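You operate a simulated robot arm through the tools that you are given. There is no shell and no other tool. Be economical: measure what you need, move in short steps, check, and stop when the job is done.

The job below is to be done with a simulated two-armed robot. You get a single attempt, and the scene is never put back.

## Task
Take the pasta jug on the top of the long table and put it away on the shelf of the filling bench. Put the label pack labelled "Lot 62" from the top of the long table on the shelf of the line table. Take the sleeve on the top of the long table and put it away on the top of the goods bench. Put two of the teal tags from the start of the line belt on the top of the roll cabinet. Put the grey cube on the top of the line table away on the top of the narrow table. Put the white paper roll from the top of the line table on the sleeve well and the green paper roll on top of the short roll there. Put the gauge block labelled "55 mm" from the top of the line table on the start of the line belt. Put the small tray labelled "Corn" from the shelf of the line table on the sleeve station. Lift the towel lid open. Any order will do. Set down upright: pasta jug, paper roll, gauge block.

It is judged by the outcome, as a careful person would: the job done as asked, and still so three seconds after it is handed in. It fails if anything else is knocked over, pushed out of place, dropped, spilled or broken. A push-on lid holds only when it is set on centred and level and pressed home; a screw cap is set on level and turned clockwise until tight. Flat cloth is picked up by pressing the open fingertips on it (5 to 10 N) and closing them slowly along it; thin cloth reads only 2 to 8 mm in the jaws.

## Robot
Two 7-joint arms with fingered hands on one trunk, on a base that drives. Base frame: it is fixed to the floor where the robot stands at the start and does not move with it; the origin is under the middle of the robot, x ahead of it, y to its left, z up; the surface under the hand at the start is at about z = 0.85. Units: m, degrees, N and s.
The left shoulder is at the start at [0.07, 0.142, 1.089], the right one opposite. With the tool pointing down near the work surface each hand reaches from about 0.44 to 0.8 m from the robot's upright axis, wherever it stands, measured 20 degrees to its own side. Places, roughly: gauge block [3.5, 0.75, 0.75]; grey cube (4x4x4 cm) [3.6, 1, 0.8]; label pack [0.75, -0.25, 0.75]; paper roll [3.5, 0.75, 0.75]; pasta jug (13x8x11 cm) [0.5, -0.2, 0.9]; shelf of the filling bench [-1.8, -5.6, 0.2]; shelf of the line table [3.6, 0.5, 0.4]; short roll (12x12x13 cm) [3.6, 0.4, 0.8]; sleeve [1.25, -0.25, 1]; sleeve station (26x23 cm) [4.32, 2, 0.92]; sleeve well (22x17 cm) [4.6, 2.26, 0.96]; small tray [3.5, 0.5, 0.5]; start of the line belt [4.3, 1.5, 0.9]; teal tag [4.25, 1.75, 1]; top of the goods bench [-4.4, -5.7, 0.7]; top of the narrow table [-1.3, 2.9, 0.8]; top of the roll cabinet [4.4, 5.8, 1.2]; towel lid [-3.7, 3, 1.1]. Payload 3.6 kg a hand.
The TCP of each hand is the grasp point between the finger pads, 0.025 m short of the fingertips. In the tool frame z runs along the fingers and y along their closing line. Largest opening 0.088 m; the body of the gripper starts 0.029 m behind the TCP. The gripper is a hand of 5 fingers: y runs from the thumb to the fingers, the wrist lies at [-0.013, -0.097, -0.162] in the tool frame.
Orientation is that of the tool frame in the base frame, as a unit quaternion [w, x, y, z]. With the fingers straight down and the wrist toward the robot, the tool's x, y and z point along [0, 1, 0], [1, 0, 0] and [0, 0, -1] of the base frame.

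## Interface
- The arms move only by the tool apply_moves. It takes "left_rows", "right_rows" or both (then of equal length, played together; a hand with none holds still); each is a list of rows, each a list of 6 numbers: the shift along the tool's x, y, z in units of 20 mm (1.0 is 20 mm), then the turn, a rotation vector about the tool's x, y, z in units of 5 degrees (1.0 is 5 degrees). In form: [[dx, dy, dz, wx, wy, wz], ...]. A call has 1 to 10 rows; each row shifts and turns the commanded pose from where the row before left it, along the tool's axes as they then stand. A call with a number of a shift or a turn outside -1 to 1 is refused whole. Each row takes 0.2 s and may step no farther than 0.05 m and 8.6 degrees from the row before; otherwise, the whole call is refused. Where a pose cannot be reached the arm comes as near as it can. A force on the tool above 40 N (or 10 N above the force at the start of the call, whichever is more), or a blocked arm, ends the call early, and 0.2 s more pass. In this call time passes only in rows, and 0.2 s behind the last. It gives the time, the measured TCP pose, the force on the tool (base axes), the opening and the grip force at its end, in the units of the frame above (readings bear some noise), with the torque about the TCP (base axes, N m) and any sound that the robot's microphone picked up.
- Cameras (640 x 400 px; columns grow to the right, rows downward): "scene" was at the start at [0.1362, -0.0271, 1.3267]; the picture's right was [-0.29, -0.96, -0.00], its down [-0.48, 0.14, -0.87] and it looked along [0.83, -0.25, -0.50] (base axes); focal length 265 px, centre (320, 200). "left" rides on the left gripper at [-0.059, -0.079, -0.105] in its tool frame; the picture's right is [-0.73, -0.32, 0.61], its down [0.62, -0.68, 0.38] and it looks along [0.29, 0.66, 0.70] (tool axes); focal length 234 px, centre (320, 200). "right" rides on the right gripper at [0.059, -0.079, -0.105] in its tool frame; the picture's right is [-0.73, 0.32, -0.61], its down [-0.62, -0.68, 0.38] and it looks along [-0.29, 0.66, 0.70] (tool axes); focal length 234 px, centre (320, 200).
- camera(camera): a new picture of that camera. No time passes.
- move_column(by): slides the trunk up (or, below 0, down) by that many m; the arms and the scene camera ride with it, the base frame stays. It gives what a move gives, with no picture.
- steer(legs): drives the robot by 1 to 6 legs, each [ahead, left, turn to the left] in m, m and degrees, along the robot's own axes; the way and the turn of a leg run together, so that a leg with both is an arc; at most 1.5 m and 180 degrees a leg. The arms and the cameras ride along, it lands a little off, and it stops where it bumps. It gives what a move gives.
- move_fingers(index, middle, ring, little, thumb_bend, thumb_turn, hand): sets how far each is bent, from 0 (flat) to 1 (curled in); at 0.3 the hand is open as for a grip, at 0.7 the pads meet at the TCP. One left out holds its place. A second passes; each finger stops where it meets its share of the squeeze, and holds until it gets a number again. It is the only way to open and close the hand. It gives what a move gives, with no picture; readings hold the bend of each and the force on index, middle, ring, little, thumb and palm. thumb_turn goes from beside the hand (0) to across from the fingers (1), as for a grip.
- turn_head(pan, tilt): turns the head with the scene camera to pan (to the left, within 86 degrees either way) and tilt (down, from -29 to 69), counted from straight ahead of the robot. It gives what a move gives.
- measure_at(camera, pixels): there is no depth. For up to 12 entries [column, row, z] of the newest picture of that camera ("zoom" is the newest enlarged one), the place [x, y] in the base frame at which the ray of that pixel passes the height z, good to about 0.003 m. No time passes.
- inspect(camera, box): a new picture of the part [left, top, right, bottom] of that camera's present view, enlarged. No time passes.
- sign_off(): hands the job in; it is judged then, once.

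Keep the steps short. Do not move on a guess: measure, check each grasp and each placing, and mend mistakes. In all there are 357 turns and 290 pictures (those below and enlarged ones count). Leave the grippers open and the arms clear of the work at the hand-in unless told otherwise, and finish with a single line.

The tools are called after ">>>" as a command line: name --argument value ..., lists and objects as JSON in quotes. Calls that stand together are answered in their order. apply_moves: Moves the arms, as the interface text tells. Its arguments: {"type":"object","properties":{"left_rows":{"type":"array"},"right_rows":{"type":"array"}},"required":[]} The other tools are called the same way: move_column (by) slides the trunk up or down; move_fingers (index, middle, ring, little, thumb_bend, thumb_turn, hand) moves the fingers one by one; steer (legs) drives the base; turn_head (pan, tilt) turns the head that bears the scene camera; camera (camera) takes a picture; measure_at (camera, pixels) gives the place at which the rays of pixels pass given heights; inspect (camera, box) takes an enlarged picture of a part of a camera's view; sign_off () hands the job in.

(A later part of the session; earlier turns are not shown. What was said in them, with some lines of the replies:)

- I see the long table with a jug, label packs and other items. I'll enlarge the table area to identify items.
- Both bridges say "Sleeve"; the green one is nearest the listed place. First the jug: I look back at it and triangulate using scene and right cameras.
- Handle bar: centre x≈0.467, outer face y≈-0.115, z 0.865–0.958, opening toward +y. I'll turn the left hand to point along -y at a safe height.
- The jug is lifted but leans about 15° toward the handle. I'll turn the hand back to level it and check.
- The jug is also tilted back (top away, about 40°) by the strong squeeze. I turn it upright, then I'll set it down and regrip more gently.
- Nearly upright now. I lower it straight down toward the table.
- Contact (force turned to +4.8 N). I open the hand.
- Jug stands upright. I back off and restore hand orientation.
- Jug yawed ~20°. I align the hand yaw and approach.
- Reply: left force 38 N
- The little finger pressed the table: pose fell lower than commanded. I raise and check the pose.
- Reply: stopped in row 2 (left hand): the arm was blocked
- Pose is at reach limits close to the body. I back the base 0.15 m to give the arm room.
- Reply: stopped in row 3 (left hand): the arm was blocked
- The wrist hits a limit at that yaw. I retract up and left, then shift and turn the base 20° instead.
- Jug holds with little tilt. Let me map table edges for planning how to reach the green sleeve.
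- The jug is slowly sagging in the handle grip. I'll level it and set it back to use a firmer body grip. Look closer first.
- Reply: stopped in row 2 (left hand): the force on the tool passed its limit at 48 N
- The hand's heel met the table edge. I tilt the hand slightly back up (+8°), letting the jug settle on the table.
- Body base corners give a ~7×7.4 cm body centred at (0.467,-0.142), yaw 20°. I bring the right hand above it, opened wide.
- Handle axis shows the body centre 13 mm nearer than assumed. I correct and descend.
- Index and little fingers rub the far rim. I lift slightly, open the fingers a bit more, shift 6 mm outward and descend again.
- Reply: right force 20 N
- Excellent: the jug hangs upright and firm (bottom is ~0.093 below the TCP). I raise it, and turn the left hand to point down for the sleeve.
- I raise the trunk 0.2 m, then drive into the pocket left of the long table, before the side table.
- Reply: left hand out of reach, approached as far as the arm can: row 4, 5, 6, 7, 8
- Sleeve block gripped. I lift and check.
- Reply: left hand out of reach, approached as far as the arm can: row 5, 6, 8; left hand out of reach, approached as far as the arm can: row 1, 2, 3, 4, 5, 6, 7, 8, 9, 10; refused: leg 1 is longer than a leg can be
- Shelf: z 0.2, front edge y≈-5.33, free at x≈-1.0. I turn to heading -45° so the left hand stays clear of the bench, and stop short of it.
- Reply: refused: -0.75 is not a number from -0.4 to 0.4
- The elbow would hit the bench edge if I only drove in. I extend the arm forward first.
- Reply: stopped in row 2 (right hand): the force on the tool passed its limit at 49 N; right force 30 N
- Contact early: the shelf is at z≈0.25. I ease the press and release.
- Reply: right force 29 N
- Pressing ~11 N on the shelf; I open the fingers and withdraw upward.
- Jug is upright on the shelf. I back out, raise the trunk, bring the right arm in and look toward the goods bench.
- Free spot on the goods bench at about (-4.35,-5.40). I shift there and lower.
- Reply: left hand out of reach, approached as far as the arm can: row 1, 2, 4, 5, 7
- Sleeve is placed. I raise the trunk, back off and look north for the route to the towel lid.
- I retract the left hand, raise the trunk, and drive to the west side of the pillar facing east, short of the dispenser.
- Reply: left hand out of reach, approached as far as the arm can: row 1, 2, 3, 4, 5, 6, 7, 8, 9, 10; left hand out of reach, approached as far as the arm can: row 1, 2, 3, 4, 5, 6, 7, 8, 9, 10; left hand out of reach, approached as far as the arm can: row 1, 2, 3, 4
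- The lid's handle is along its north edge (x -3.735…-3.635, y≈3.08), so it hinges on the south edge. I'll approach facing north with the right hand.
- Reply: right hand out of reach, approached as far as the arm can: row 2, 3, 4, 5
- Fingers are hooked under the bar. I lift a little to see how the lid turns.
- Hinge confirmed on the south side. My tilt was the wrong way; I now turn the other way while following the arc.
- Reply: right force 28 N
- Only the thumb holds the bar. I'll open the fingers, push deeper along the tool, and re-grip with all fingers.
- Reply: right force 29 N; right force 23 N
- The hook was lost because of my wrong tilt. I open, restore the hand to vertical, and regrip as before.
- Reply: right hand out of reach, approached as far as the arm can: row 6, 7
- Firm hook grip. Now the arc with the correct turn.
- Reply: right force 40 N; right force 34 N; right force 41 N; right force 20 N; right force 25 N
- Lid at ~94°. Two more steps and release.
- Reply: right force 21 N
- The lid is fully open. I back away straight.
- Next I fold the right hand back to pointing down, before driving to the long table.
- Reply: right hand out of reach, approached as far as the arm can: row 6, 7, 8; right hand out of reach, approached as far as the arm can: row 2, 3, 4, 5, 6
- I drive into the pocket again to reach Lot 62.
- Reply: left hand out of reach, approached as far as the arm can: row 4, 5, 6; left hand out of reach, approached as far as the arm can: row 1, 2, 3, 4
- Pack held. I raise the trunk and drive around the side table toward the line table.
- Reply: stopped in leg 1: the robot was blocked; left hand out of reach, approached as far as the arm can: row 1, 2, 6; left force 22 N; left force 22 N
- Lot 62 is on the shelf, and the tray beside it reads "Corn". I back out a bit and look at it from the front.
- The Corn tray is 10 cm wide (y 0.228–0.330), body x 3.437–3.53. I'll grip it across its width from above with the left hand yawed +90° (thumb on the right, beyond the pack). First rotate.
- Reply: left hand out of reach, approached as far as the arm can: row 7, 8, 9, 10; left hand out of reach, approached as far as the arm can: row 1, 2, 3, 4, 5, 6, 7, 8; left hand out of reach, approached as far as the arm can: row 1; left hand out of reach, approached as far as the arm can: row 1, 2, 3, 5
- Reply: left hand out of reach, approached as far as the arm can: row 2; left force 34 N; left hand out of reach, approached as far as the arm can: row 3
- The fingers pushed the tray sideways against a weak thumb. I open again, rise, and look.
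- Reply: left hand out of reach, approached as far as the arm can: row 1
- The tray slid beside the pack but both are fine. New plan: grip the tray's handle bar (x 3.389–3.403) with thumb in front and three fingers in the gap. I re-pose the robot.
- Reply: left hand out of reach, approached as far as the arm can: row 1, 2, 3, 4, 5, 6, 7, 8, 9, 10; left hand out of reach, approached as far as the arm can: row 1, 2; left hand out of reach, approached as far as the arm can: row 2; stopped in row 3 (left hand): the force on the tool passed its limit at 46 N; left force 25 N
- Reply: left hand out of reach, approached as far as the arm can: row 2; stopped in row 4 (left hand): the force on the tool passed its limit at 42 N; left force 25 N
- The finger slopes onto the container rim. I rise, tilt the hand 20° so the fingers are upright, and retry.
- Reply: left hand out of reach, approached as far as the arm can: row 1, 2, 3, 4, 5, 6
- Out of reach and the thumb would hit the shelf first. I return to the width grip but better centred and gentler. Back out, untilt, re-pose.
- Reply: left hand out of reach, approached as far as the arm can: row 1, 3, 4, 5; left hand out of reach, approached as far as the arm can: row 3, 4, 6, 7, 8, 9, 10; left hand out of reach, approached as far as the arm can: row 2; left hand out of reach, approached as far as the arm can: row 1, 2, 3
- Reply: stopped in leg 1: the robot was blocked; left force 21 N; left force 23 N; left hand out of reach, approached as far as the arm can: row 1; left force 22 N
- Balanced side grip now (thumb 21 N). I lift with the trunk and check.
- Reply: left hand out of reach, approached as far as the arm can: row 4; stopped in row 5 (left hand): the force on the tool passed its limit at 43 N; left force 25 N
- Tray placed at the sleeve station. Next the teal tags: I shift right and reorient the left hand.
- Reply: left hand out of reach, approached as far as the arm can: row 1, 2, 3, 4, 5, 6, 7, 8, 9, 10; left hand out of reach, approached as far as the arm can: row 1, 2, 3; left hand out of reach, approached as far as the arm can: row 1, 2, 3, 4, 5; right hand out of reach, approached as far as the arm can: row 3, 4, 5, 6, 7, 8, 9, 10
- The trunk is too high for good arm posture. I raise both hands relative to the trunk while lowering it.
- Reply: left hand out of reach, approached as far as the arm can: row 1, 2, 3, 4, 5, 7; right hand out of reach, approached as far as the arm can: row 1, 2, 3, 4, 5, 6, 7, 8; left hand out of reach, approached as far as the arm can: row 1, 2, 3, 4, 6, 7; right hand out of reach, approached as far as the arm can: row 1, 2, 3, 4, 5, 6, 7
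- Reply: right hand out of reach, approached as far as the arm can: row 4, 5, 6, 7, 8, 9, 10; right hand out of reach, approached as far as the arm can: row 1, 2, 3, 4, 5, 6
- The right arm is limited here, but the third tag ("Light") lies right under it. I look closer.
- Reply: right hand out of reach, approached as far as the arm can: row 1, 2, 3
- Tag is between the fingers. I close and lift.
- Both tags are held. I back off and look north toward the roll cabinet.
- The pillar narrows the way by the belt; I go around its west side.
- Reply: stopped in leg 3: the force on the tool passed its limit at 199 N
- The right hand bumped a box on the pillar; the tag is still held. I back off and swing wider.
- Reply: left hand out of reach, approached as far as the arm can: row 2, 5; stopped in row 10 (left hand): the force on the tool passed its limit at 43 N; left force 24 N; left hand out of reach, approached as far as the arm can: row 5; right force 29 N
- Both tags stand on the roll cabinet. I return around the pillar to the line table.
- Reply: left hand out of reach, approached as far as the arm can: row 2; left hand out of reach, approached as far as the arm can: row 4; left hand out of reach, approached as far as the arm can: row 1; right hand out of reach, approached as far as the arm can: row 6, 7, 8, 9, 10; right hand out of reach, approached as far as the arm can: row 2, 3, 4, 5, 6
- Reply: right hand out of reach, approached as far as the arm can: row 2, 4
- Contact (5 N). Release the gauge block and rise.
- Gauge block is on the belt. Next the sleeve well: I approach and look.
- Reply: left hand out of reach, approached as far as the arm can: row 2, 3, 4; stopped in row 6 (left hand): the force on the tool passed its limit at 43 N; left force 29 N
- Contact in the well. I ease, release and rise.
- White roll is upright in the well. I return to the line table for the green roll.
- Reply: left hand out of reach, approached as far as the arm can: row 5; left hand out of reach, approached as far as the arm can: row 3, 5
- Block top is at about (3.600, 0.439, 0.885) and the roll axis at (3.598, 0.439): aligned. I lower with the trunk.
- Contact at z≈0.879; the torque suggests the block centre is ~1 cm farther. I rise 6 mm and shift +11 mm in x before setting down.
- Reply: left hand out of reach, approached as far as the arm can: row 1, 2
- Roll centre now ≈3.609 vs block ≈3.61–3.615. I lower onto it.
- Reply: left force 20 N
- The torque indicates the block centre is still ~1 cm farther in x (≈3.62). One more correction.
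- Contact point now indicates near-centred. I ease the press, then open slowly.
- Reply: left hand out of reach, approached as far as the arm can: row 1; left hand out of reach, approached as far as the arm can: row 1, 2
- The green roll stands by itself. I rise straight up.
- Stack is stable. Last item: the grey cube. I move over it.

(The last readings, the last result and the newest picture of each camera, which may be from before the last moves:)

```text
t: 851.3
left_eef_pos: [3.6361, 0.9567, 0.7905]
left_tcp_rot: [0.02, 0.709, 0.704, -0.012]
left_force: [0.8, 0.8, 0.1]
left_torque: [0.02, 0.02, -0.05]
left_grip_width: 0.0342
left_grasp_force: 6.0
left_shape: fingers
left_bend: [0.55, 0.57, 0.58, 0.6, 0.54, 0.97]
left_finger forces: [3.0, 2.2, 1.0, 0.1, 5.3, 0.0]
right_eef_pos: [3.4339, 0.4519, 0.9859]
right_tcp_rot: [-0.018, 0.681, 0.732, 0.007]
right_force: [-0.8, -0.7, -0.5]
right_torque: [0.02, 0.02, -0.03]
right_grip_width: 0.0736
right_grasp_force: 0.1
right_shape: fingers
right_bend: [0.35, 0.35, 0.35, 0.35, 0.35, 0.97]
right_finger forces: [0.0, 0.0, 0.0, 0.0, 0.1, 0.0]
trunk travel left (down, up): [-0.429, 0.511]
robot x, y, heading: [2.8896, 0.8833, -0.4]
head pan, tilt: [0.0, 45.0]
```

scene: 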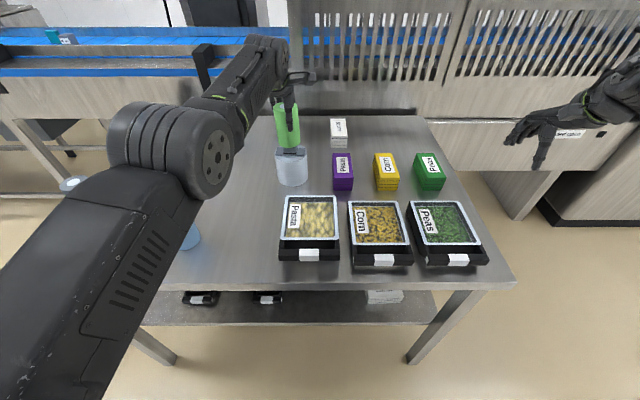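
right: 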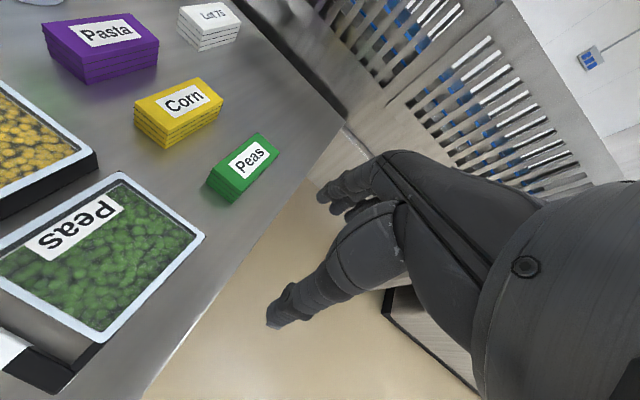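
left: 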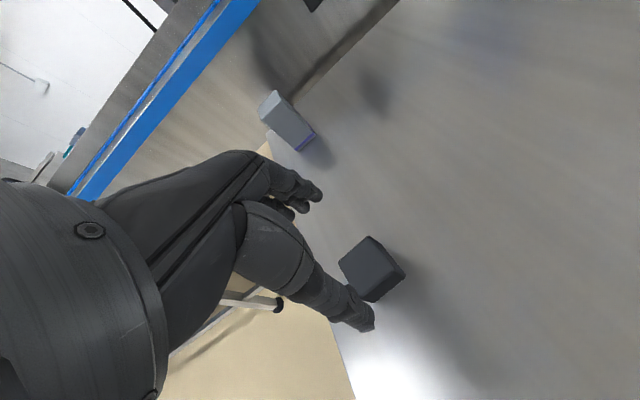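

>>> move_fingers --hand "left" --index 0.64 --middle 0.65 --ring 0.65 --thumb_bend 0.63

>>> move_column --by 0.3

>>> camera --camera "left"

```text
t: 852.3
left_eef_pos: [3.6367, 0.9562, 0.7897]
left_tcp_rot: [0.019, 0.709, 0.704, -0.011]
left_force: [0.4, -0.2, 0.3]
left_torque: [-0.04, -0.02, 0.0]
left_grip_width: 0.0341
left_grasp_force: 9.2
left_shape: fingers
left_bend: [0.57, 0.6, 0.62, 0.6, 0.53, 0.96]
left_finger forces: [4.2, 3.6, 1.9, 0.1, 8.9, 0.1]
right_eef_pos: [3.4345, 0.4531, 0.9857]
right_tcp_rot: [-0.018, 0.682, 0.731, 0.006]
right_force: [-0.4, -0.3, -0.5]
right_torque: [-0.02, -0.03, -0.05]
right_grip_width: 0.074
right_grasp_force: 0.0
right_shape: fingers
right_bend: [0.35, 0.35, 0.35, 0.35, 0.35, 0.97]
right_finger forces: [0.0, 0.0, 0.0, 0.0, 0.1, 0.0]
trunk travel left (down, up): [-0.429, 0.511]
robot x, y, heading: [2.8818, 0.8838, -0.5]
head pan, tilt: [0.0, 45.0]
```

```text
t: 855.3
left_eef_pos: [3.6373, 0.956, 1.0892]
left_tcp_rot: [0.019, 0.709, 0.705, -0.011]
left_force: [0.1, -0.9, -3.6]
left_torque: [0.02, -0.04, 0.03]
left_grip_width: 0.0337
left_grasp_force: 9.3
left_shape: fingers
left_bend: [0.57, 0.6, 0.62, 0.6, 0.53, 0.96]
left_finger forces: [4.1, 3.3, 1.8, 0.0, 9.1, 0.0]
right_eef_pos: [3.435, 0.4519, 1.2855]
right_tcp_rot: [-0.019, 0.681, 0.732, 0.006]
right_force: [0.3, 0.0, -0.2]
right_torque: [0.01, -0.04, 0.0]
right_grip_width: 0.0742
right_grasp_force: 0.0
right_shape: fingers
right_bend: [0.35, 0.35, 0.35, 0.35, 0.35, 0.97]
right_finger forces: [0.1, 0.0, 0.1, 0.0, 0.0, 0.1]
trunk travel left (down, up): [-0.729, 0.211]
robot x, y, heading: [2.8806, 0.8864, -0.5]
head pan, tilt: [0.0, 45.0]
```

```text
31 pictures are left
```

left: 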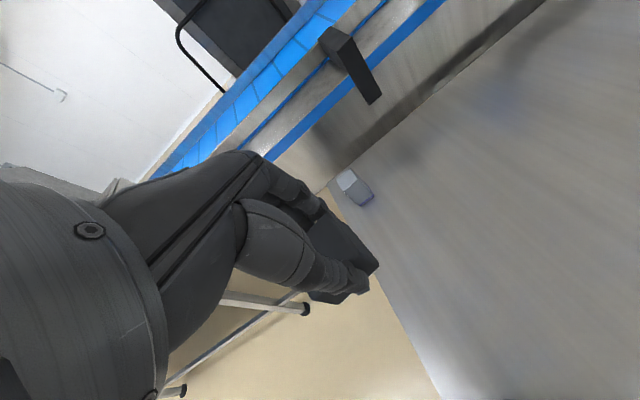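

>>> move_fingers --hand "left" --index 0.67 --middle 0.68 --ring 0.68 --thumb_bend 0.66

>>> steer --legs '[[-0.4, 0.3, 0], [0, 0, 150], [1.4, 0, 0], [0.7, 0, 0]]'

>>> turn_head --pan 5 --tilt 20

>>> camera --camera "scene"

```text
t: 856.3
left_eef_pos: [3.6374, 0.9574, 1.0893]
left_tcp_rot: [0.019, 0.709, 0.705, -0.011]
left_force: [-0.5, 1.3, -3.1]
left_torque: [0.0, -0.07, 0.01]
left_grip_width: 0.0338
left_grasp_force: 11.4
left_shape: fingers
left_bend: [0.58, 0.63, 0.64, 0.6, 0.52, 0.95]
left_finger forces: [5.3, 3.9, 2.2, 0.0, 11.4, 0.0]
right_eef_pos: [3.4354, 0.452, 1.2857]
right_tcp_rot: [-0.018, 0.681, 0.732, 0.005]
right_force: [-0.1, 0.7, -0.6]
right_torque: [-0.03, 0.01, -0.03]
right_grip_width: 0.074
right_grasp_force: 0.1
right_shape: fingers
right_bend: [0.35, 0.35, 0.35, 0.35, 0.35, 0.97]
right_finger forces: [0.0, 0.0, 0.0, 0.1, 0.1, 0.0]
trunk travel left (down, up): [-0.729, 0.211]
robot x, y, heading: [2.8792, 0.8837, -0.3]
head pan, tilt: [0.0, 45.0]
```

```text
t: 875.4
left_eef_pos: [0.0048, 2.6311, 1.0903]
left_tcp_rot: [0.015, -0.487, 0.873, 0.016]
left_force: [-0.5, 0.0, -4.1]
left_torque: [0.05, 0.03, 0.01]
left_grip_width: 0.0331
left_grasp_force: 10.4
left_shape: fingers
left_bend: [0.59, 0.63, 0.65, 0.6, 0.53, 0.95]
left_finger forces: [4.8, 3.8, 1.9, 0.0, 10.4, 0.0]
right_eef_pos: [0.4406, 2.9557, 1.2864]
right_tcp_rot: [-0.012, -0.52, 0.854, -0.016]
right_force: [-0.3, 0.2, -0.4]
right_torque: [0.0, 0.01, -0.02]
right_grip_width: 0.0741
right_grasp_force: 0.1
right_shape: fingers
right_bend: [0.35, 0.35, 0.35, 0.35, 0.35, 0.97]
right_finger forces: [0.0, 0.0, 0.0, 0.0, 0.0, 0.1]
trunk travel left (down, up): [-0.729, 0.211]
robot x, y, heading: [0.6887, 2.3025, 148.3]
head pan, tilt: [0.0, 45.0]
```

```text
t: 876.3
left_eef_pos: [0.0047, 2.6315, 1.0897]
left_tcp_rot: [0.017, -0.487, 0.873, 0.015]
left_force: [0.1, -0.4, -4.3]
left_torque: [0.03, -0.02, -0.01]
left_grip_width: 0.033
left_grasp_force: 10.5
left_shape: fingers
left_bend: [0.59, 0.63, 0.65, 0.6, 0.53, 0.95]
left_finger forces: [4.8, 3.6, 2.1, 0.0, 10.4, 0.0]
right_eef_pos: [0.439, 2.9557, 1.2853]
right_tcp_rot: [-0.011, -0.52, 0.854, -0.016]
right_force: [-0.3, -0.6, 0.6]
right_torque: [0.03, 0.0, 0.03]
right_grip_width: 0.0737
right_grasp_force: 0.1
right_shape: fingers
right_bend: [0.35, 0.35, 0.35, 0.35, 0.35, 0.97]
right_finger forces: [0.1, 0.1, 0.1, 0.0, 0.0, 0.0]
trunk travel left (down, up): [-0.729, 0.211]
robot x, y, heading: [0.6878, 2.2993, 148.4]
head pan, tilt: [5.0, 20.0]
```

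```text
30 pictures are left
```

scene: 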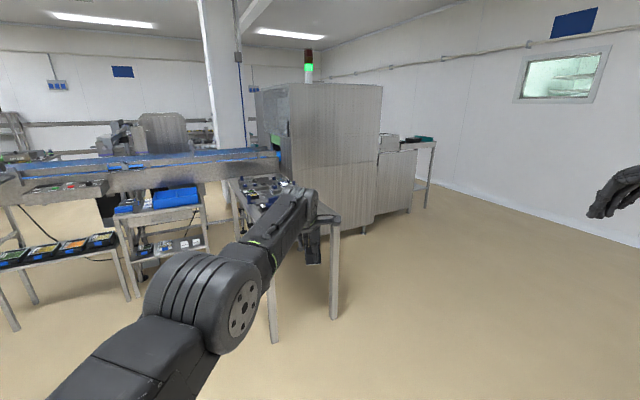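

>>> inspect --camera "scene" --box '[220, 160, 360, 260]'

>>> measure_at --camera "scene" --pixels '[[335, 319, 0], [273, 343, 0], [340, 218, 0.8], [265, 236, 0.8], [228, 180, 0.8], [300, 178, 0.8]]'

```text
4.00 times, centred on (290, 210) of scene
```

zoom: 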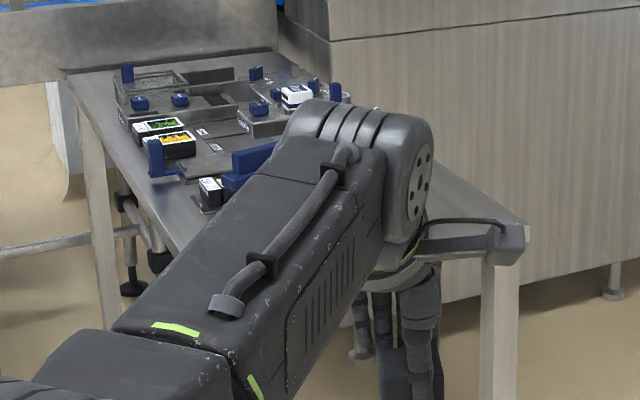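

```text
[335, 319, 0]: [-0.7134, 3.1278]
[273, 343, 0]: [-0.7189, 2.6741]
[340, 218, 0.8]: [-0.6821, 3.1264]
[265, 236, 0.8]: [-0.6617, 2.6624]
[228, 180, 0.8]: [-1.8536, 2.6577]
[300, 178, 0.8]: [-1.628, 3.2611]
```

>>> measure_at --camera "scene" --pixels '[[373, 228, 0], [362, 233, 0], [408, 210, 0], [425, 205, 0], [345, 236, 0]]'

>>> steer --legs '[[0.75, 0.0, 0]]'

>>> turn_head --pan 0 --tilt 40

>>> camera --camera "scene"

```text
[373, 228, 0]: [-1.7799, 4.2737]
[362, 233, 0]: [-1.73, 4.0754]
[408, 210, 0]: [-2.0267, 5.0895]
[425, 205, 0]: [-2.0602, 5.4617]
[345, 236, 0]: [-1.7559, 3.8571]
```

```text
t: 880.3
left_eef_pos: [-0.6313, 3.0259, 1.0907]
left_tcp_rot: [0.016, -0.486, 0.873, 0.016]
left_force: [0.1, -0.3, -4.1]
left_torque: [0.07, 0.04, 0.02]
left_grip_width: 0.033
left_grasp_force: 10.7
left_shape: fingers
left_bend: [0.59, 0.63, 0.65, 0.6, 0.53, 0.95]
left_finger forces: [4.8, 3.8, 1.8, 0.1, 10.5, 0.0]
right_eef_pos: [-0.1933, 3.3493, 1.2866]
right_tcp_rot: [-0.011, -0.519, 0.855, -0.015]
right_force: [0.5, 0.3, 0.6]
right_torque: [-0.02, 0.01, 0.01]
right_grip_width: 0.0737
right_grasp_force: 0.0
right_shape: fingers
right_bend: [0.35, 0.35, 0.35, 0.35, 0.35, 0.97]
right_finger forces: [0.0, 0.0, 0.1, 0.0, 0.0, 0.0]
trunk travel left (down, up): [-0.729, 0.211]
robot x, y, heading: [0.053, 2.6964, 148.4]
head pan, tilt: [5.0, 20.0]
```

```text
t: 881.1
left_eef_pos: [-0.631, 3.0258, 1.0893]
left_tcp_rot: [0.016, -0.487, 0.873, 0.015]
left_force: [0.5, 1.3, -3.5]
left_torque: [0.02, 0.01, -0.02]
left_grip_width: 0.0331
left_grasp_force: 10.7
left_shape: fingers
left_bend: [0.59, 0.63, 0.65, 0.6, 0.53, 0.95]
left_finger forces: [4.8, 3.7, 2.0, 0.1, 10.5, 0.0]
right_eef_pos: [-0.1951, 3.3505, 1.285]
right_tcp_rot: [-0.011, -0.519, 0.855, -0.015]
right_force: [-0.4, 0.2, -0.1]
right_torque: [0.04, 0.01, -0.03]
right_grip_width: 0.0739
right_grasp_force: 0.1
right_shape: fingers
right_bend: [0.35, 0.35, 0.35, 0.35, 0.35, 0.97]
right_finger forces: [0.0, 0.0, 0.0, 0.0, 0.0, 0.1]
trunk travel left (down, up): [-0.729, 0.211]
robot x, y, heading: [0.0528, 2.6952, 148.2]
head pan, tilt: [0.0, 40.0]
```

```text
28 pictures are left
```

scene: 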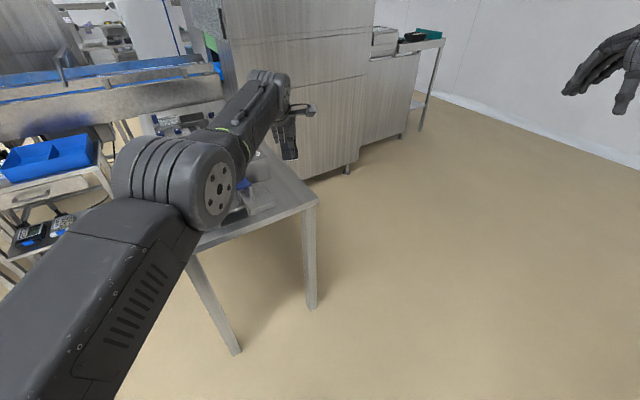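

>>> steer --legs '[[0.121, 0.223, 0]]'

>>> camera --camera "left"

```text
t: 883.0
left_eef_pos: [-0.8492, 2.9022, 1.0895]
left_tcp_rot: [0.014, -0.487, 0.873, 0.016]
left_force: [0.0, 0.1, -4.5]
left_torque: [0.0, 0.02, 0.0]
left_grip_width: 0.0331
left_grasp_force: 10.6
left_shape: fingers
left_bend: [0.59, 0.63, 0.65, 0.6, 0.53, 0.95]
left_finger forces: [4.7, 3.6, 2.0, 0.1, 10.5, 0.0]
right_eef_pos: [-0.4144, 3.2274, 1.2858]
right_tcp_rot: [-0.012, -0.521, 0.854, -0.015]
right_force: [0.5, 0.3, 1.5]
right_torque: [0.01, -0.01, -0.04]
right_grip_width: 0.0739
right_grasp_force: 0.0
right_shape: fingers
right_bend: [0.35, 0.35, 0.35, 0.35, 0.35, 0.97]
right_finger forces: [0.0, 0.0, 0.0, 0.0, 0.0, 0.0]
trunk travel left (down, up): [-0.729, 0.211]
robot x, y, heading: [-0.1685, 2.5683, 148.3]
head pan, tilt: [0.0, 40.0]
```

```text
27 pictures are left
```

left: 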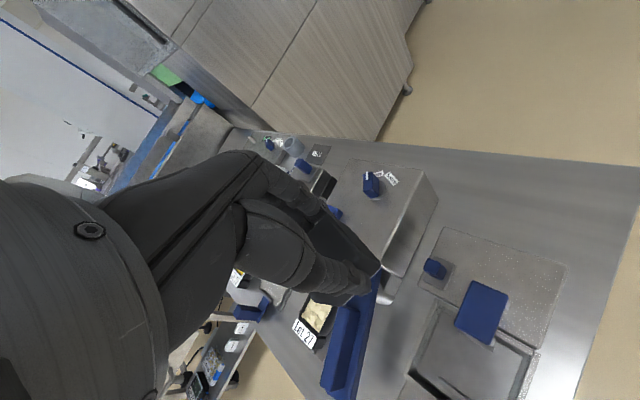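

>>> measure_at --camera "left" --pixels '[[530, 195, 0.8], [480, 180, 0.8], [600, 200, 0.8], [638, 168, 0.8], [440, 185, 0.8], [565, 268, 0.8], [440, 228, 0.8], [610, 290, 0.8], [575, 230, 0.8]]'

>>> inspect --camera "left" --box '[360, 120, 640, 400]'

```text
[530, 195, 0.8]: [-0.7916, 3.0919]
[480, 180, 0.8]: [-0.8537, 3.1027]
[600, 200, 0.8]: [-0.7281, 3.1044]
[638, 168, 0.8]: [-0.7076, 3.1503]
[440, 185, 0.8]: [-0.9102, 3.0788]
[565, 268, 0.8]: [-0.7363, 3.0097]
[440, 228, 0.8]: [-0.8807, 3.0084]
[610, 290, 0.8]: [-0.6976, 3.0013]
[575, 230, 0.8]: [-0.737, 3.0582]
```

```text
1.43 times, centred on (500, 260) of left
```

zoom: 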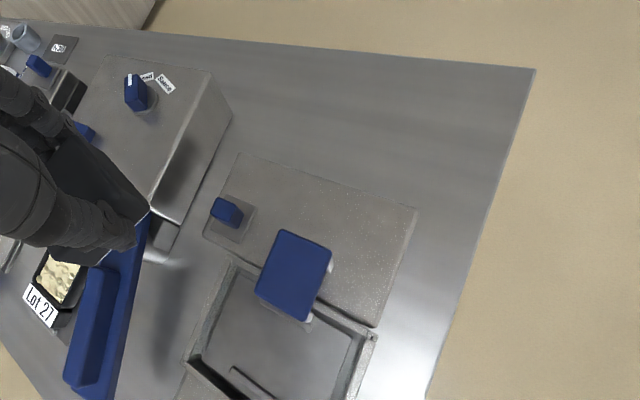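

Free strip near the north-east corner of the narrow table at about (-0.77, 3.08). I move there.

>>> steer --legs '[[0.026, -0.193, 0]]'

>>> move_column --by -0.17

>>> camera --camera "left"

```text
t: 884.6
left_eef_pos: [-0.77, 3.0813, 1.0898]
left_tcp_rot: [0.016, -0.486, 0.873, 0.016]
left_force: [0.4, -0.1, -3.6]
left_torque: [0.02, 0.05, -0.01]
left_grip_width: 0.0328
left_grasp_force: 10.3
left_shape: fingers
left_bend: [0.59, 0.63, 0.65, 0.6, 0.53, 0.95]
left_finger forces: [4.9, 3.7, 2.0, 0.0, 10.5, 0.1]
right_eef_pos: [-0.3367, 3.4053, 1.2873]
right_tcp_rot: [-0.01, -0.519, 0.854, -0.014]
right_force: [-0.4, 0.2, 0.8]
right_torque: [0.02, 0.0, 0.02]
right_grip_width: 0.0741
right_grasp_force: 0.1
right_shape: fingers
right_bend: [0.35, 0.35, 0.35, 0.35, 0.35, 0.97]
right_finger forces: [0.1, 0.0, 0.0, 0.0, 0.0, 0.0]
trunk travel left (down, up): [-0.729, 0.211]
robot x, y, heading: [-0.0885, 2.7508, 148.2]
head pan, tilt: [0.0, 40.0]
```

```text
t: 886.5
left_eef_pos: [-0.77, 3.0826, 0.9201]
left_tcp_rot: [0.016, -0.488, 0.873, 0.015]
left_force: [0.1, 0.2, -2.8]
left_torque: [0.03, 0.0, -0.02]
left_grip_width: 0.0333
left_grasp_force: 10.5
left_shape: fingers
left_bend: [0.59, 0.63, 0.65, 0.6, 0.53, 0.95]
left_finger forces: [4.8, 3.8, 2.0, 0.1, 10.4, 0.1]
right_eef_pos: [-0.3353, 3.4075, 1.1168]
right_tcp_rot: [-0.011, -0.521, 0.854, -0.015]
right_force: [-0.2, 0.6, 0.5]
right_torque: [0.02, 0.01, 0.02]
right_grip_width: 0.0738
right_grasp_force: 0.1
right_shape: fingers
right_bend: [0.35, 0.35, 0.35, 0.35, 0.35, 0.97]
right_finger forces: [0.0, 0.0, 0.0, 0.1, 0.1, 0.0]
trunk travel left (down, up): [-0.559, 0.381]
robot x, y, heading: [-0.0853, 2.7525, 148.3]
head pan, tilt: [0.0, 40.0]
```

```text
25 pictures are left
```

left: 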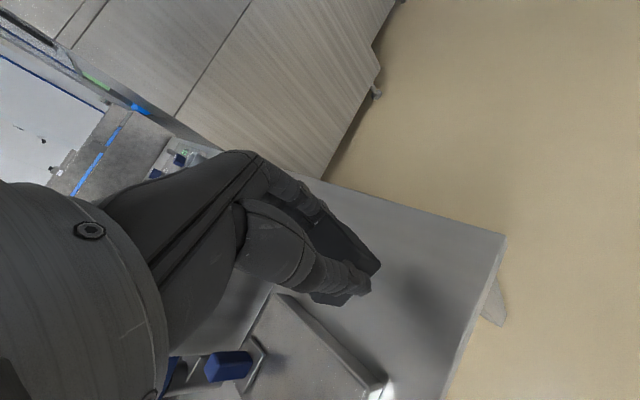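

>>> move_column --by -0.075

>>> apply_moves --left_rows '[[0, 0, 0.2, 0, 0, 0], [0, 0, 0.2, 0, 0, 0], [0, 0, 0.2, 0, 0, 0], [0, 0, 0.2, 0, 0, 0]]'

```text
t: 887.6
left_eef_pos: [-0.7691, 3.0812, 0.8439]
left_tcp_rot: [0.017, -0.488, 0.873, 0.015]
left_force: [-0.2, -1.0, -4.1]
left_torque: [0.02, 0.01, 0.01]
left_grip_width: 0.0329
left_grasp_force: 11.2
left_shape: fingers
left_bend: [0.59, 0.63, 0.65, 0.6, 0.53, 0.95]
left_finger forces: [4.7, 3.7, 2.0, 0.0, 10.5, 0.1]
right_eef_pos: [-0.3361, 3.4072, 1.0416]
right_tcp_rot: [-0.012, -0.521, 0.854, -0.015]
right_force: [0.6, 0.4, 0.7]
right_torque: [0.02, -0.03, 0.01]
right_grip_width: 0.0737
right_grasp_force: 0.2
right_shape: fingers
right_bend: [0.35, 0.35, 0.35, 0.35, 0.35, 0.97]
right_finger forces: [0.0, 0.0, 0.0, 0.0, 0.0, 0.0]
trunk travel left (down, up): [-0.484, 0.456]
robot x, y, heading: [-0.0887, 2.7509, 148.4]
head pan, tilt: [0.0, 40.0]
```

```text
t: 888.6
left_eef_pos: [-0.7683, 3.0817, 0.834]
left_tcp_rot: [0.014, -0.488, 0.873, 0.018]
left_force: [-8.0, 2.0, 26.5]
left_torque: [0.08, 0.34, -0.05]
left_grip_width: 0.0334
left_grasp_force: 16.6
left_shape: fingers
left_bend: [0.57, 0.61, 0.63, 0.6, 0.55, 0.95]
left_finger forces: [8.1, 7.6, 5.0, 0.1, 11.6, 0.0]
right_eef_pos: [-0.3336, 3.405, 1.0443]
right_tcp_rot: [-0.011, -0.52, 0.854, -0.013]
right_force: [0.2, 0.6, 0.5]
right_torque: [0.04, 0.0, 0.01]
right_grip_width: 0.0738
right_grasp_force: 0.1
right_shape: fingers
right_bend: [0.35, 0.35, 0.35, 0.35, 0.35, 0.97]
right_finger forces: [0.0, 0.1, 0.0, 0.0, 0.0, 0.0]
trunk travel left (down, up): [-0.484, 0.456]
robot x, y, heading: [-0.0864, 2.7515, 148.3]
head pan, tilt: [0.0, 40.0]
```

Contact. I ease, open and rise.

>>> apply_moves --left_rows '[[0, 0, -0.3, 0, 0, 0], [0, 0, 0, 0, 0, 0]]'

>>> move_fingers --hand "left" --index 0.36 --middle 0.36 --ring 0.36 --little 0.36 --thumb_bend 0.36

>>> move_column --by 0.25

>>> camera --camera "left"

```text
t: 889.2
left_eef_pos: [-0.7686, 3.0819, 0.835]
left_tcp_rot: [0.016, -0.487, 0.873, 0.015]
left_force: [-4.5, -0.8, 9.5]
left_torque: [0.03, 0.3, 0.03]
left_grip_width: 0.0338
left_grasp_force: 14.6
left_shape: fingers
left_bend: [0.57, 0.61, 0.63, 0.6, 0.54, 0.95]
left_finger forces: [6.9, 5.9, 3.8, 0.0, 12.8, 0.1]
right_eef_pos: [-0.3337, 3.4065, 1.0423]
right_tcp_rot: [-0.011, -0.52, 0.854, -0.015]
right_force: [-0.2, -0.5, -0.5]
right_torque: [0.0, -0.01, 0.0]
right_grip_width: 0.0739
right_grasp_force: 0.0
right_shape: fingers
right_bend: [0.35, 0.35, 0.35, 0.35, 0.35, 0.97]
right_finger forces: [0.0, 0.1, 0.0, 0.0, 0.0, 0.1]
trunk travel left (down, up): [-0.484, 0.456]
robot x, y, heading: [-0.0856, 2.7535, 148.4]
head pan, tilt: [0.0, 40.0]
```

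```text
t: 890.2
left_eef_pos: [-0.7687, 3.0831, 0.8366]
left_tcp_rot: [0.017, -0.488, 0.873, 0.016]
left_force: [0.2, 0.1, 0.7]
left_torque: [-0.02, 0.04, -0.01]
left_grip_width: 0.0716
left_grasp_force: 0.0
left_shape: fingers
left_bend: [0.36, 0.36, 0.36, 0.36, 0.36, 0.97]
left_finger forces: [0.1, 0.1, 0.1, 0.1, 0.0, 0.0]
right_eef_pos: [-0.334, 3.4066, 1.0411]
right_tcp_rot: [-0.012, -0.52, 0.854, -0.016]
right_force: [0.0, -0.1, -0.1]
right_torque: [-0.05, -0.02, -0.04]
right_grip_width: 0.074
right_grasp_force: 0.0
right_shape: fingers
right_bend: [0.35, 0.35, 0.35, 0.35, 0.35, 0.97]
right_finger forces: [0.0, 0.0, 0.0, 0.1, 0.0, 0.1]
trunk travel left (down, up): [-0.484, 0.456]
robot x, y, heading: [-0.0854, 2.7538, 148.4]
head pan, tilt: [0.0, 40.0]
```

```text
t: 892.8
left_eef_pos: [-0.7696, 3.0827, 1.0855]
left_tcp_rot: [0.016, -0.487, 0.873, 0.015]
left_force: [-0.4, -0.4, -0.4]
left_torque: [0.01, 0.0, 0.01]
left_grip_width: 0.0719
left_grasp_force: 0.1
left_shape: fingers
left_bend: [0.36, 0.36, 0.36, 0.36, 0.36, 0.97]
left_finger forces: [0.0, 0.0, 0.0, 0.0, 0.0, 0.1]
right_eef_pos: [-0.3343, 3.4074, 1.2916]
right_tcp_rot: [-0.011, -0.52, 0.854, -0.015]
right_force: [-0.6, -0.4, 0.5]
right_torque: [0.01, -0.02, 0.05]
right_grip_width: 0.0739
right_grasp_force: 0.0
right_shape: fingers
right_bend: [0.35, 0.35, 0.35, 0.35, 0.35, 0.97]
right_finger forces: [0.0, 0.0, 0.0, 0.1, 0.0, 0.1]
trunk travel left (down, up): [-0.734, 0.206]
robot x, y, heading: [-0.0858, 2.7483, 148.3]
head pan, tilt: [0.0, 40.0]
```

```text
24 pictures are left
```

left: 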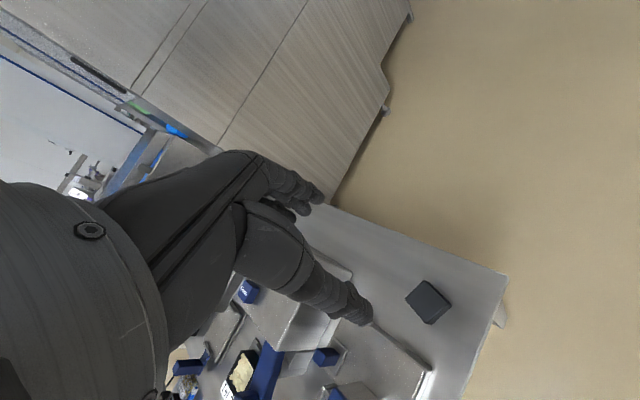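

Cube is placed. I back away, open both hands fully and hand in.

>>> steer --legs '[[-0.4, 0, 0]]'

>>> move_fingers --hand "left" --index 0.3 --middle 0.3 --ring 0.3 --little 0.3 --thumb_bend 0.3

>>> move_fingers --hand "right" --index 0.3 --middle 0.3 --ring 0.3 --little 0.3 --thumb_bend 0.3

>>> turn_head --pan 0 --tilt 30

>>> camera --camera "scene"

```text
t: 895.3
left_eef_pos: [-0.4231, 2.8724, 1.0854]
left_tcp_rot: [0.018, -0.486, 0.874, 0.015]
left_force: [-0.1, 0.0, 0.4]
left_torque: [0.01, -0.02, -0.04]
left_grip_width: 0.0717
left_grasp_force: 0.1
left_shape: fingers
left_bend: [0.36, 0.36, 0.36, 0.36, 0.36, 0.97]
left_finger forces: [0.0, 0.1, 0.1, 0.0, 0.0, 0.1]
right_eef_pos: [0.0128, 3.1958, 1.29]
right_tcp_rot: [-0.011, -0.518, 0.855, -0.015]
right_force: [0.4, -0.7, 0.3]
right_torque: [0.01, 0.0, 0.0]
right_grip_width: 0.0741
right_grasp_force: 0.1
right_shape: fingers
right_bend: [0.35, 0.35, 0.35, 0.35, 0.35, 0.97]
right_finger forces: [0.0, 0.0, 0.0, 0.0, 0.1, 0.1]
trunk travel left (down, up): [-0.734, 0.206]
robot x, y, heading: [0.2584, 2.5375, 148.2]
head pan, tilt: [0.0, 40.0]
```

```text
t: 896.3
left_eef_pos: [-0.4225, 2.8734, 1.0859]
left_tcp_rot: [0.016, -0.486, 0.874, 0.016]
left_force: [-0.4, 0.1, -0.2]
left_torque: [-0.02, -0.04, -0.02]
left_grip_width: 0.0842
left_grasp_force: 0.0
left_shape: fingers
left_bend: [0.3, 0.3, 0.3, 0.3, 0.3, 0.97]
left_finger forces: [0.1, 0.0, 0.0, 0.0, 0.0, 0.1]
right_eef_pos: [0.0133, 3.1951, 1.2913]
right_tcp_rot: [-0.011, -0.518, 0.855, -0.015]
right_force: [-0.5, 0.3, -0.2]
right_torque: [0.02, 0.02, -0.04]
right_grip_width: 0.0743
right_grasp_force: 0.1
right_shape: fingers
right_bend: [0.35, 0.35, 0.35, 0.35, 0.35, 0.97]
right_finger forces: [0.0, 0.0, 0.0, 0.0, 0.0, 0.1]
trunk travel left (down, up): [-0.734, 0.206]
robot x, y, heading: [0.2578, 2.5387, 148.0]
head pan, tilt: [0.0, 40.0]
```

```text
t: 897.3
left_eef_pos: [-0.4229, 2.8721, 1.0861]
left_tcp_rot: [0.016, -0.485, 0.874, 0.017]
left_force: [-0.3, 0.5, 0.1]
left_torque: [0.04, 0.01, -0.02]
left_grip_width: 0.0845
left_grasp_force: 0.0
left_shape: fingers
left_bend: [0.3, 0.3, 0.3, 0.3, 0.3, 0.97]
left_finger forces: [0.0, 0.0, 0.0, 0.1, 0.1, 0.1]
right_eef_pos: [0.014, 3.1942, 1.2917]
right_tcp_rot: [-0.011, -0.518, 0.855, -0.015]
right_force: [0.5, -0.1, -0.8]
right_torque: [-0.04, 0.02, -0.03]
right_grip_width: 0.0846
right_grasp_force: 0.0
right_shape: fingers
right_bend: [0.3, 0.3, 0.3, 0.3, 0.3, 0.97]
right_finger forces: [0.0, 0.0, 0.0, 0.0, 0.1, 0.0]
trunk travel left (down, up): [-0.734, 0.206]
robot x, y, heading: [0.2617, 2.5394, 148.3]
head pan, tilt: [0.0, 40.0]
```

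```text
t: 898.0
left_eef_pos: [-0.4225, 2.8722, 1.086]
left_tcp_rot: [0.016, -0.485, 0.874, 0.016]
left_force: [0.4, 0.1, 0.4]
left_torque: [-0.01, 0.0, 0.02]
left_grip_width: 0.0843
left_grasp_force: 0.1
left_shape: fingers
left_bend: [0.3, 0.3, 0.3, 0.3, 0.3, 0.97]
left_finger forces: [0.0, 0.0, 0.0, 0.0, 0.0, 0.0]
right_eef_pos: [0.0134, 3.1945, 1.2907]
right_tcp_rot: [-0.011, -0.518, 0.855, -0.015]
right_force: [1.5, -0.2, 0.2]
right_torque: [0.01, 0.01, -0.01]
right_grip_width: 0.0842
right_grasp_force: 0.0
right_shape: fingers
right_bend: [0.3, 0.3, 0.3, 0.3, 0.3, 0.97]
right_finger forces: [0.0, 0.0, 0.1, 0.1, 0.0, 0.0]
trunk travel left (down, up): [-0.734, 0.206]
robot x, y, heading: [0.2564, 2.5353, 148.2]
head pan, tilt: [0.0, 30.0]
```

```text
23 pictures are left
```

scene: 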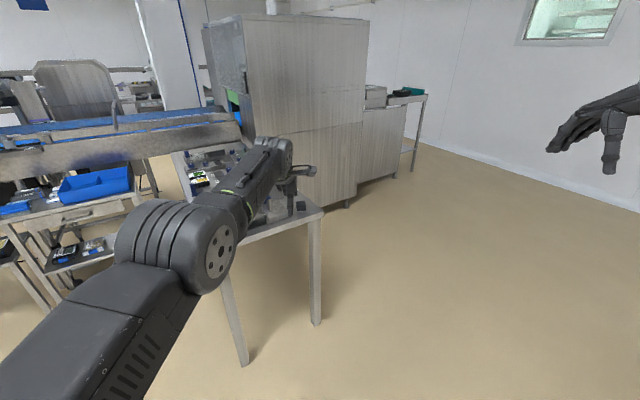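

A final check of the stack and belt from afar before handing in.

>>> steer --legs '[[0.3, 0.3, 0], [0, 0, -160]]'

>>> turn_head --pan -10 --tilt 10

>>> camera --camera "scene"

```text
t: 907.1
left_eef_pos: [0.5951, 2.3775, 1.085]
left_tcp_rot: [0.019, 0.77, 0.638, -0.013]
left_force: [-0.1, -0.5, 0.4]
left_torque: [-0.03, 0.03, 0.0]
left_grip_width: 0.0845
left_grasp_force: 0.2
left_shape: fingers
left_bend: [0.3, 0.3, 0.3, 0.3, 0.3, 0.97]
left_finger forces: [0.0, 0.1, 0.0, 0.0, 0.0, 0.1]
right_eef_pos: [0.3047, 1.9179, 1.2906]
right_tcp_rot: [-0.017, 0.745, 0.667, 0.008]
right_force: [0.4, 0.1, 0.4]
right_torque: [0.01, 0.02, -0.03]
right_grip_width: 0.0846
right_grasp_force: 0.0
right_shape: fingers
right_bend: [0.3, 0.3, 0.3, 0.3, 0.3, 0.97]
right_finger forces: [0.0, 0.0, 0.1, 0.0, 0.0, 0.0]
trunk travel left (down, up): [-0.734, 0.206]
robot x, y, heading: [-0.1617, 2.4431, -10.7]
head pan, tilt: [0.0, 30.0]
```

```text
t: 908.0
left_eef_pos: [0.5952, 2.3775, 1.0857]
left_tcp_rot: [0.018, 0.77, 0.638, -0.014]
left_force: [1.0, 0.3, -0.9]
left_torque: [0.01, -0.01, 0.0]
left_grip_width: 0.0843
left_grasp_force: 0.0
left_shape: fingers
left_bend: [0.3, 0.3, 0.3, 0.3, 0.3, 0.97]
left_finger forces: [0.0, 0.0, 0.0, 0.1, 0.0, 0.0]
right_eef_pos: [0.3059, 1.9193, 1.2921]
right_tcp_rot: [-0.017, 0.745, 0.667, 0.009]
right_force: [0.4, 0.1, 0.0]
right_torque: [0.02, -0.02, -0.01]
right_grip_width: 0.0845
right_grasp_force: 0.0
right_shape: fingers
right_bend: [0.3, 0.3, 0.3, 0.3, 0.3, 0.97]
right_finger forces: [0.0, 0.0, 0.1, 0.0, 0.0, 0.0]
trunk travel left (down, up): [-0.734, 0.206]
robot x, y, heading: [-0.1597, 2.4401, -10.7]
head pan, tilt: [-10.0, 10.0]
```

```text
22 pictures are left
```

scene: 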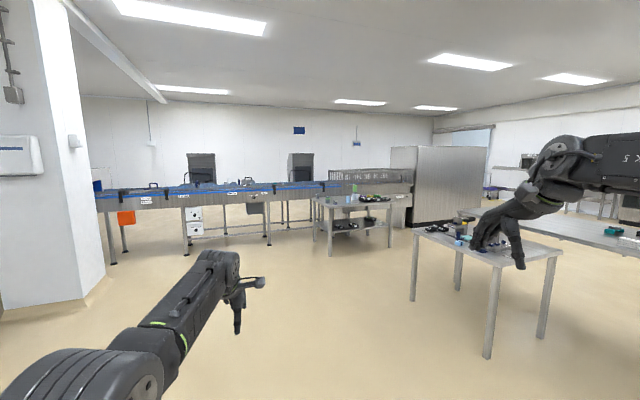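

>>> inspect --camera "scene" --box '[220, 165, 420, 265]'

```text
3.20 times, centred on (320, 215) of scene
```

zoom: 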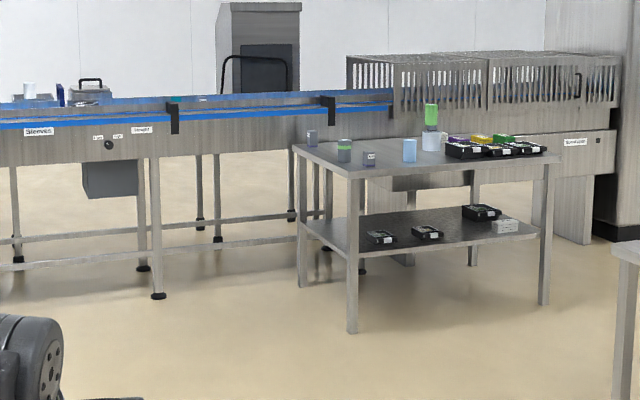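

The green roll stands on the short roll, the white roll is in the well and Lot 62 is on the shelf, so I hand in.

>>> sign_off

```text
The job is handed in.
```

All ten parts of the job were carried out and handed in; two sleeves on the long table both read "Sleeve", so I took the green one, and the right hand bumped a wall box once with no damage I could see.
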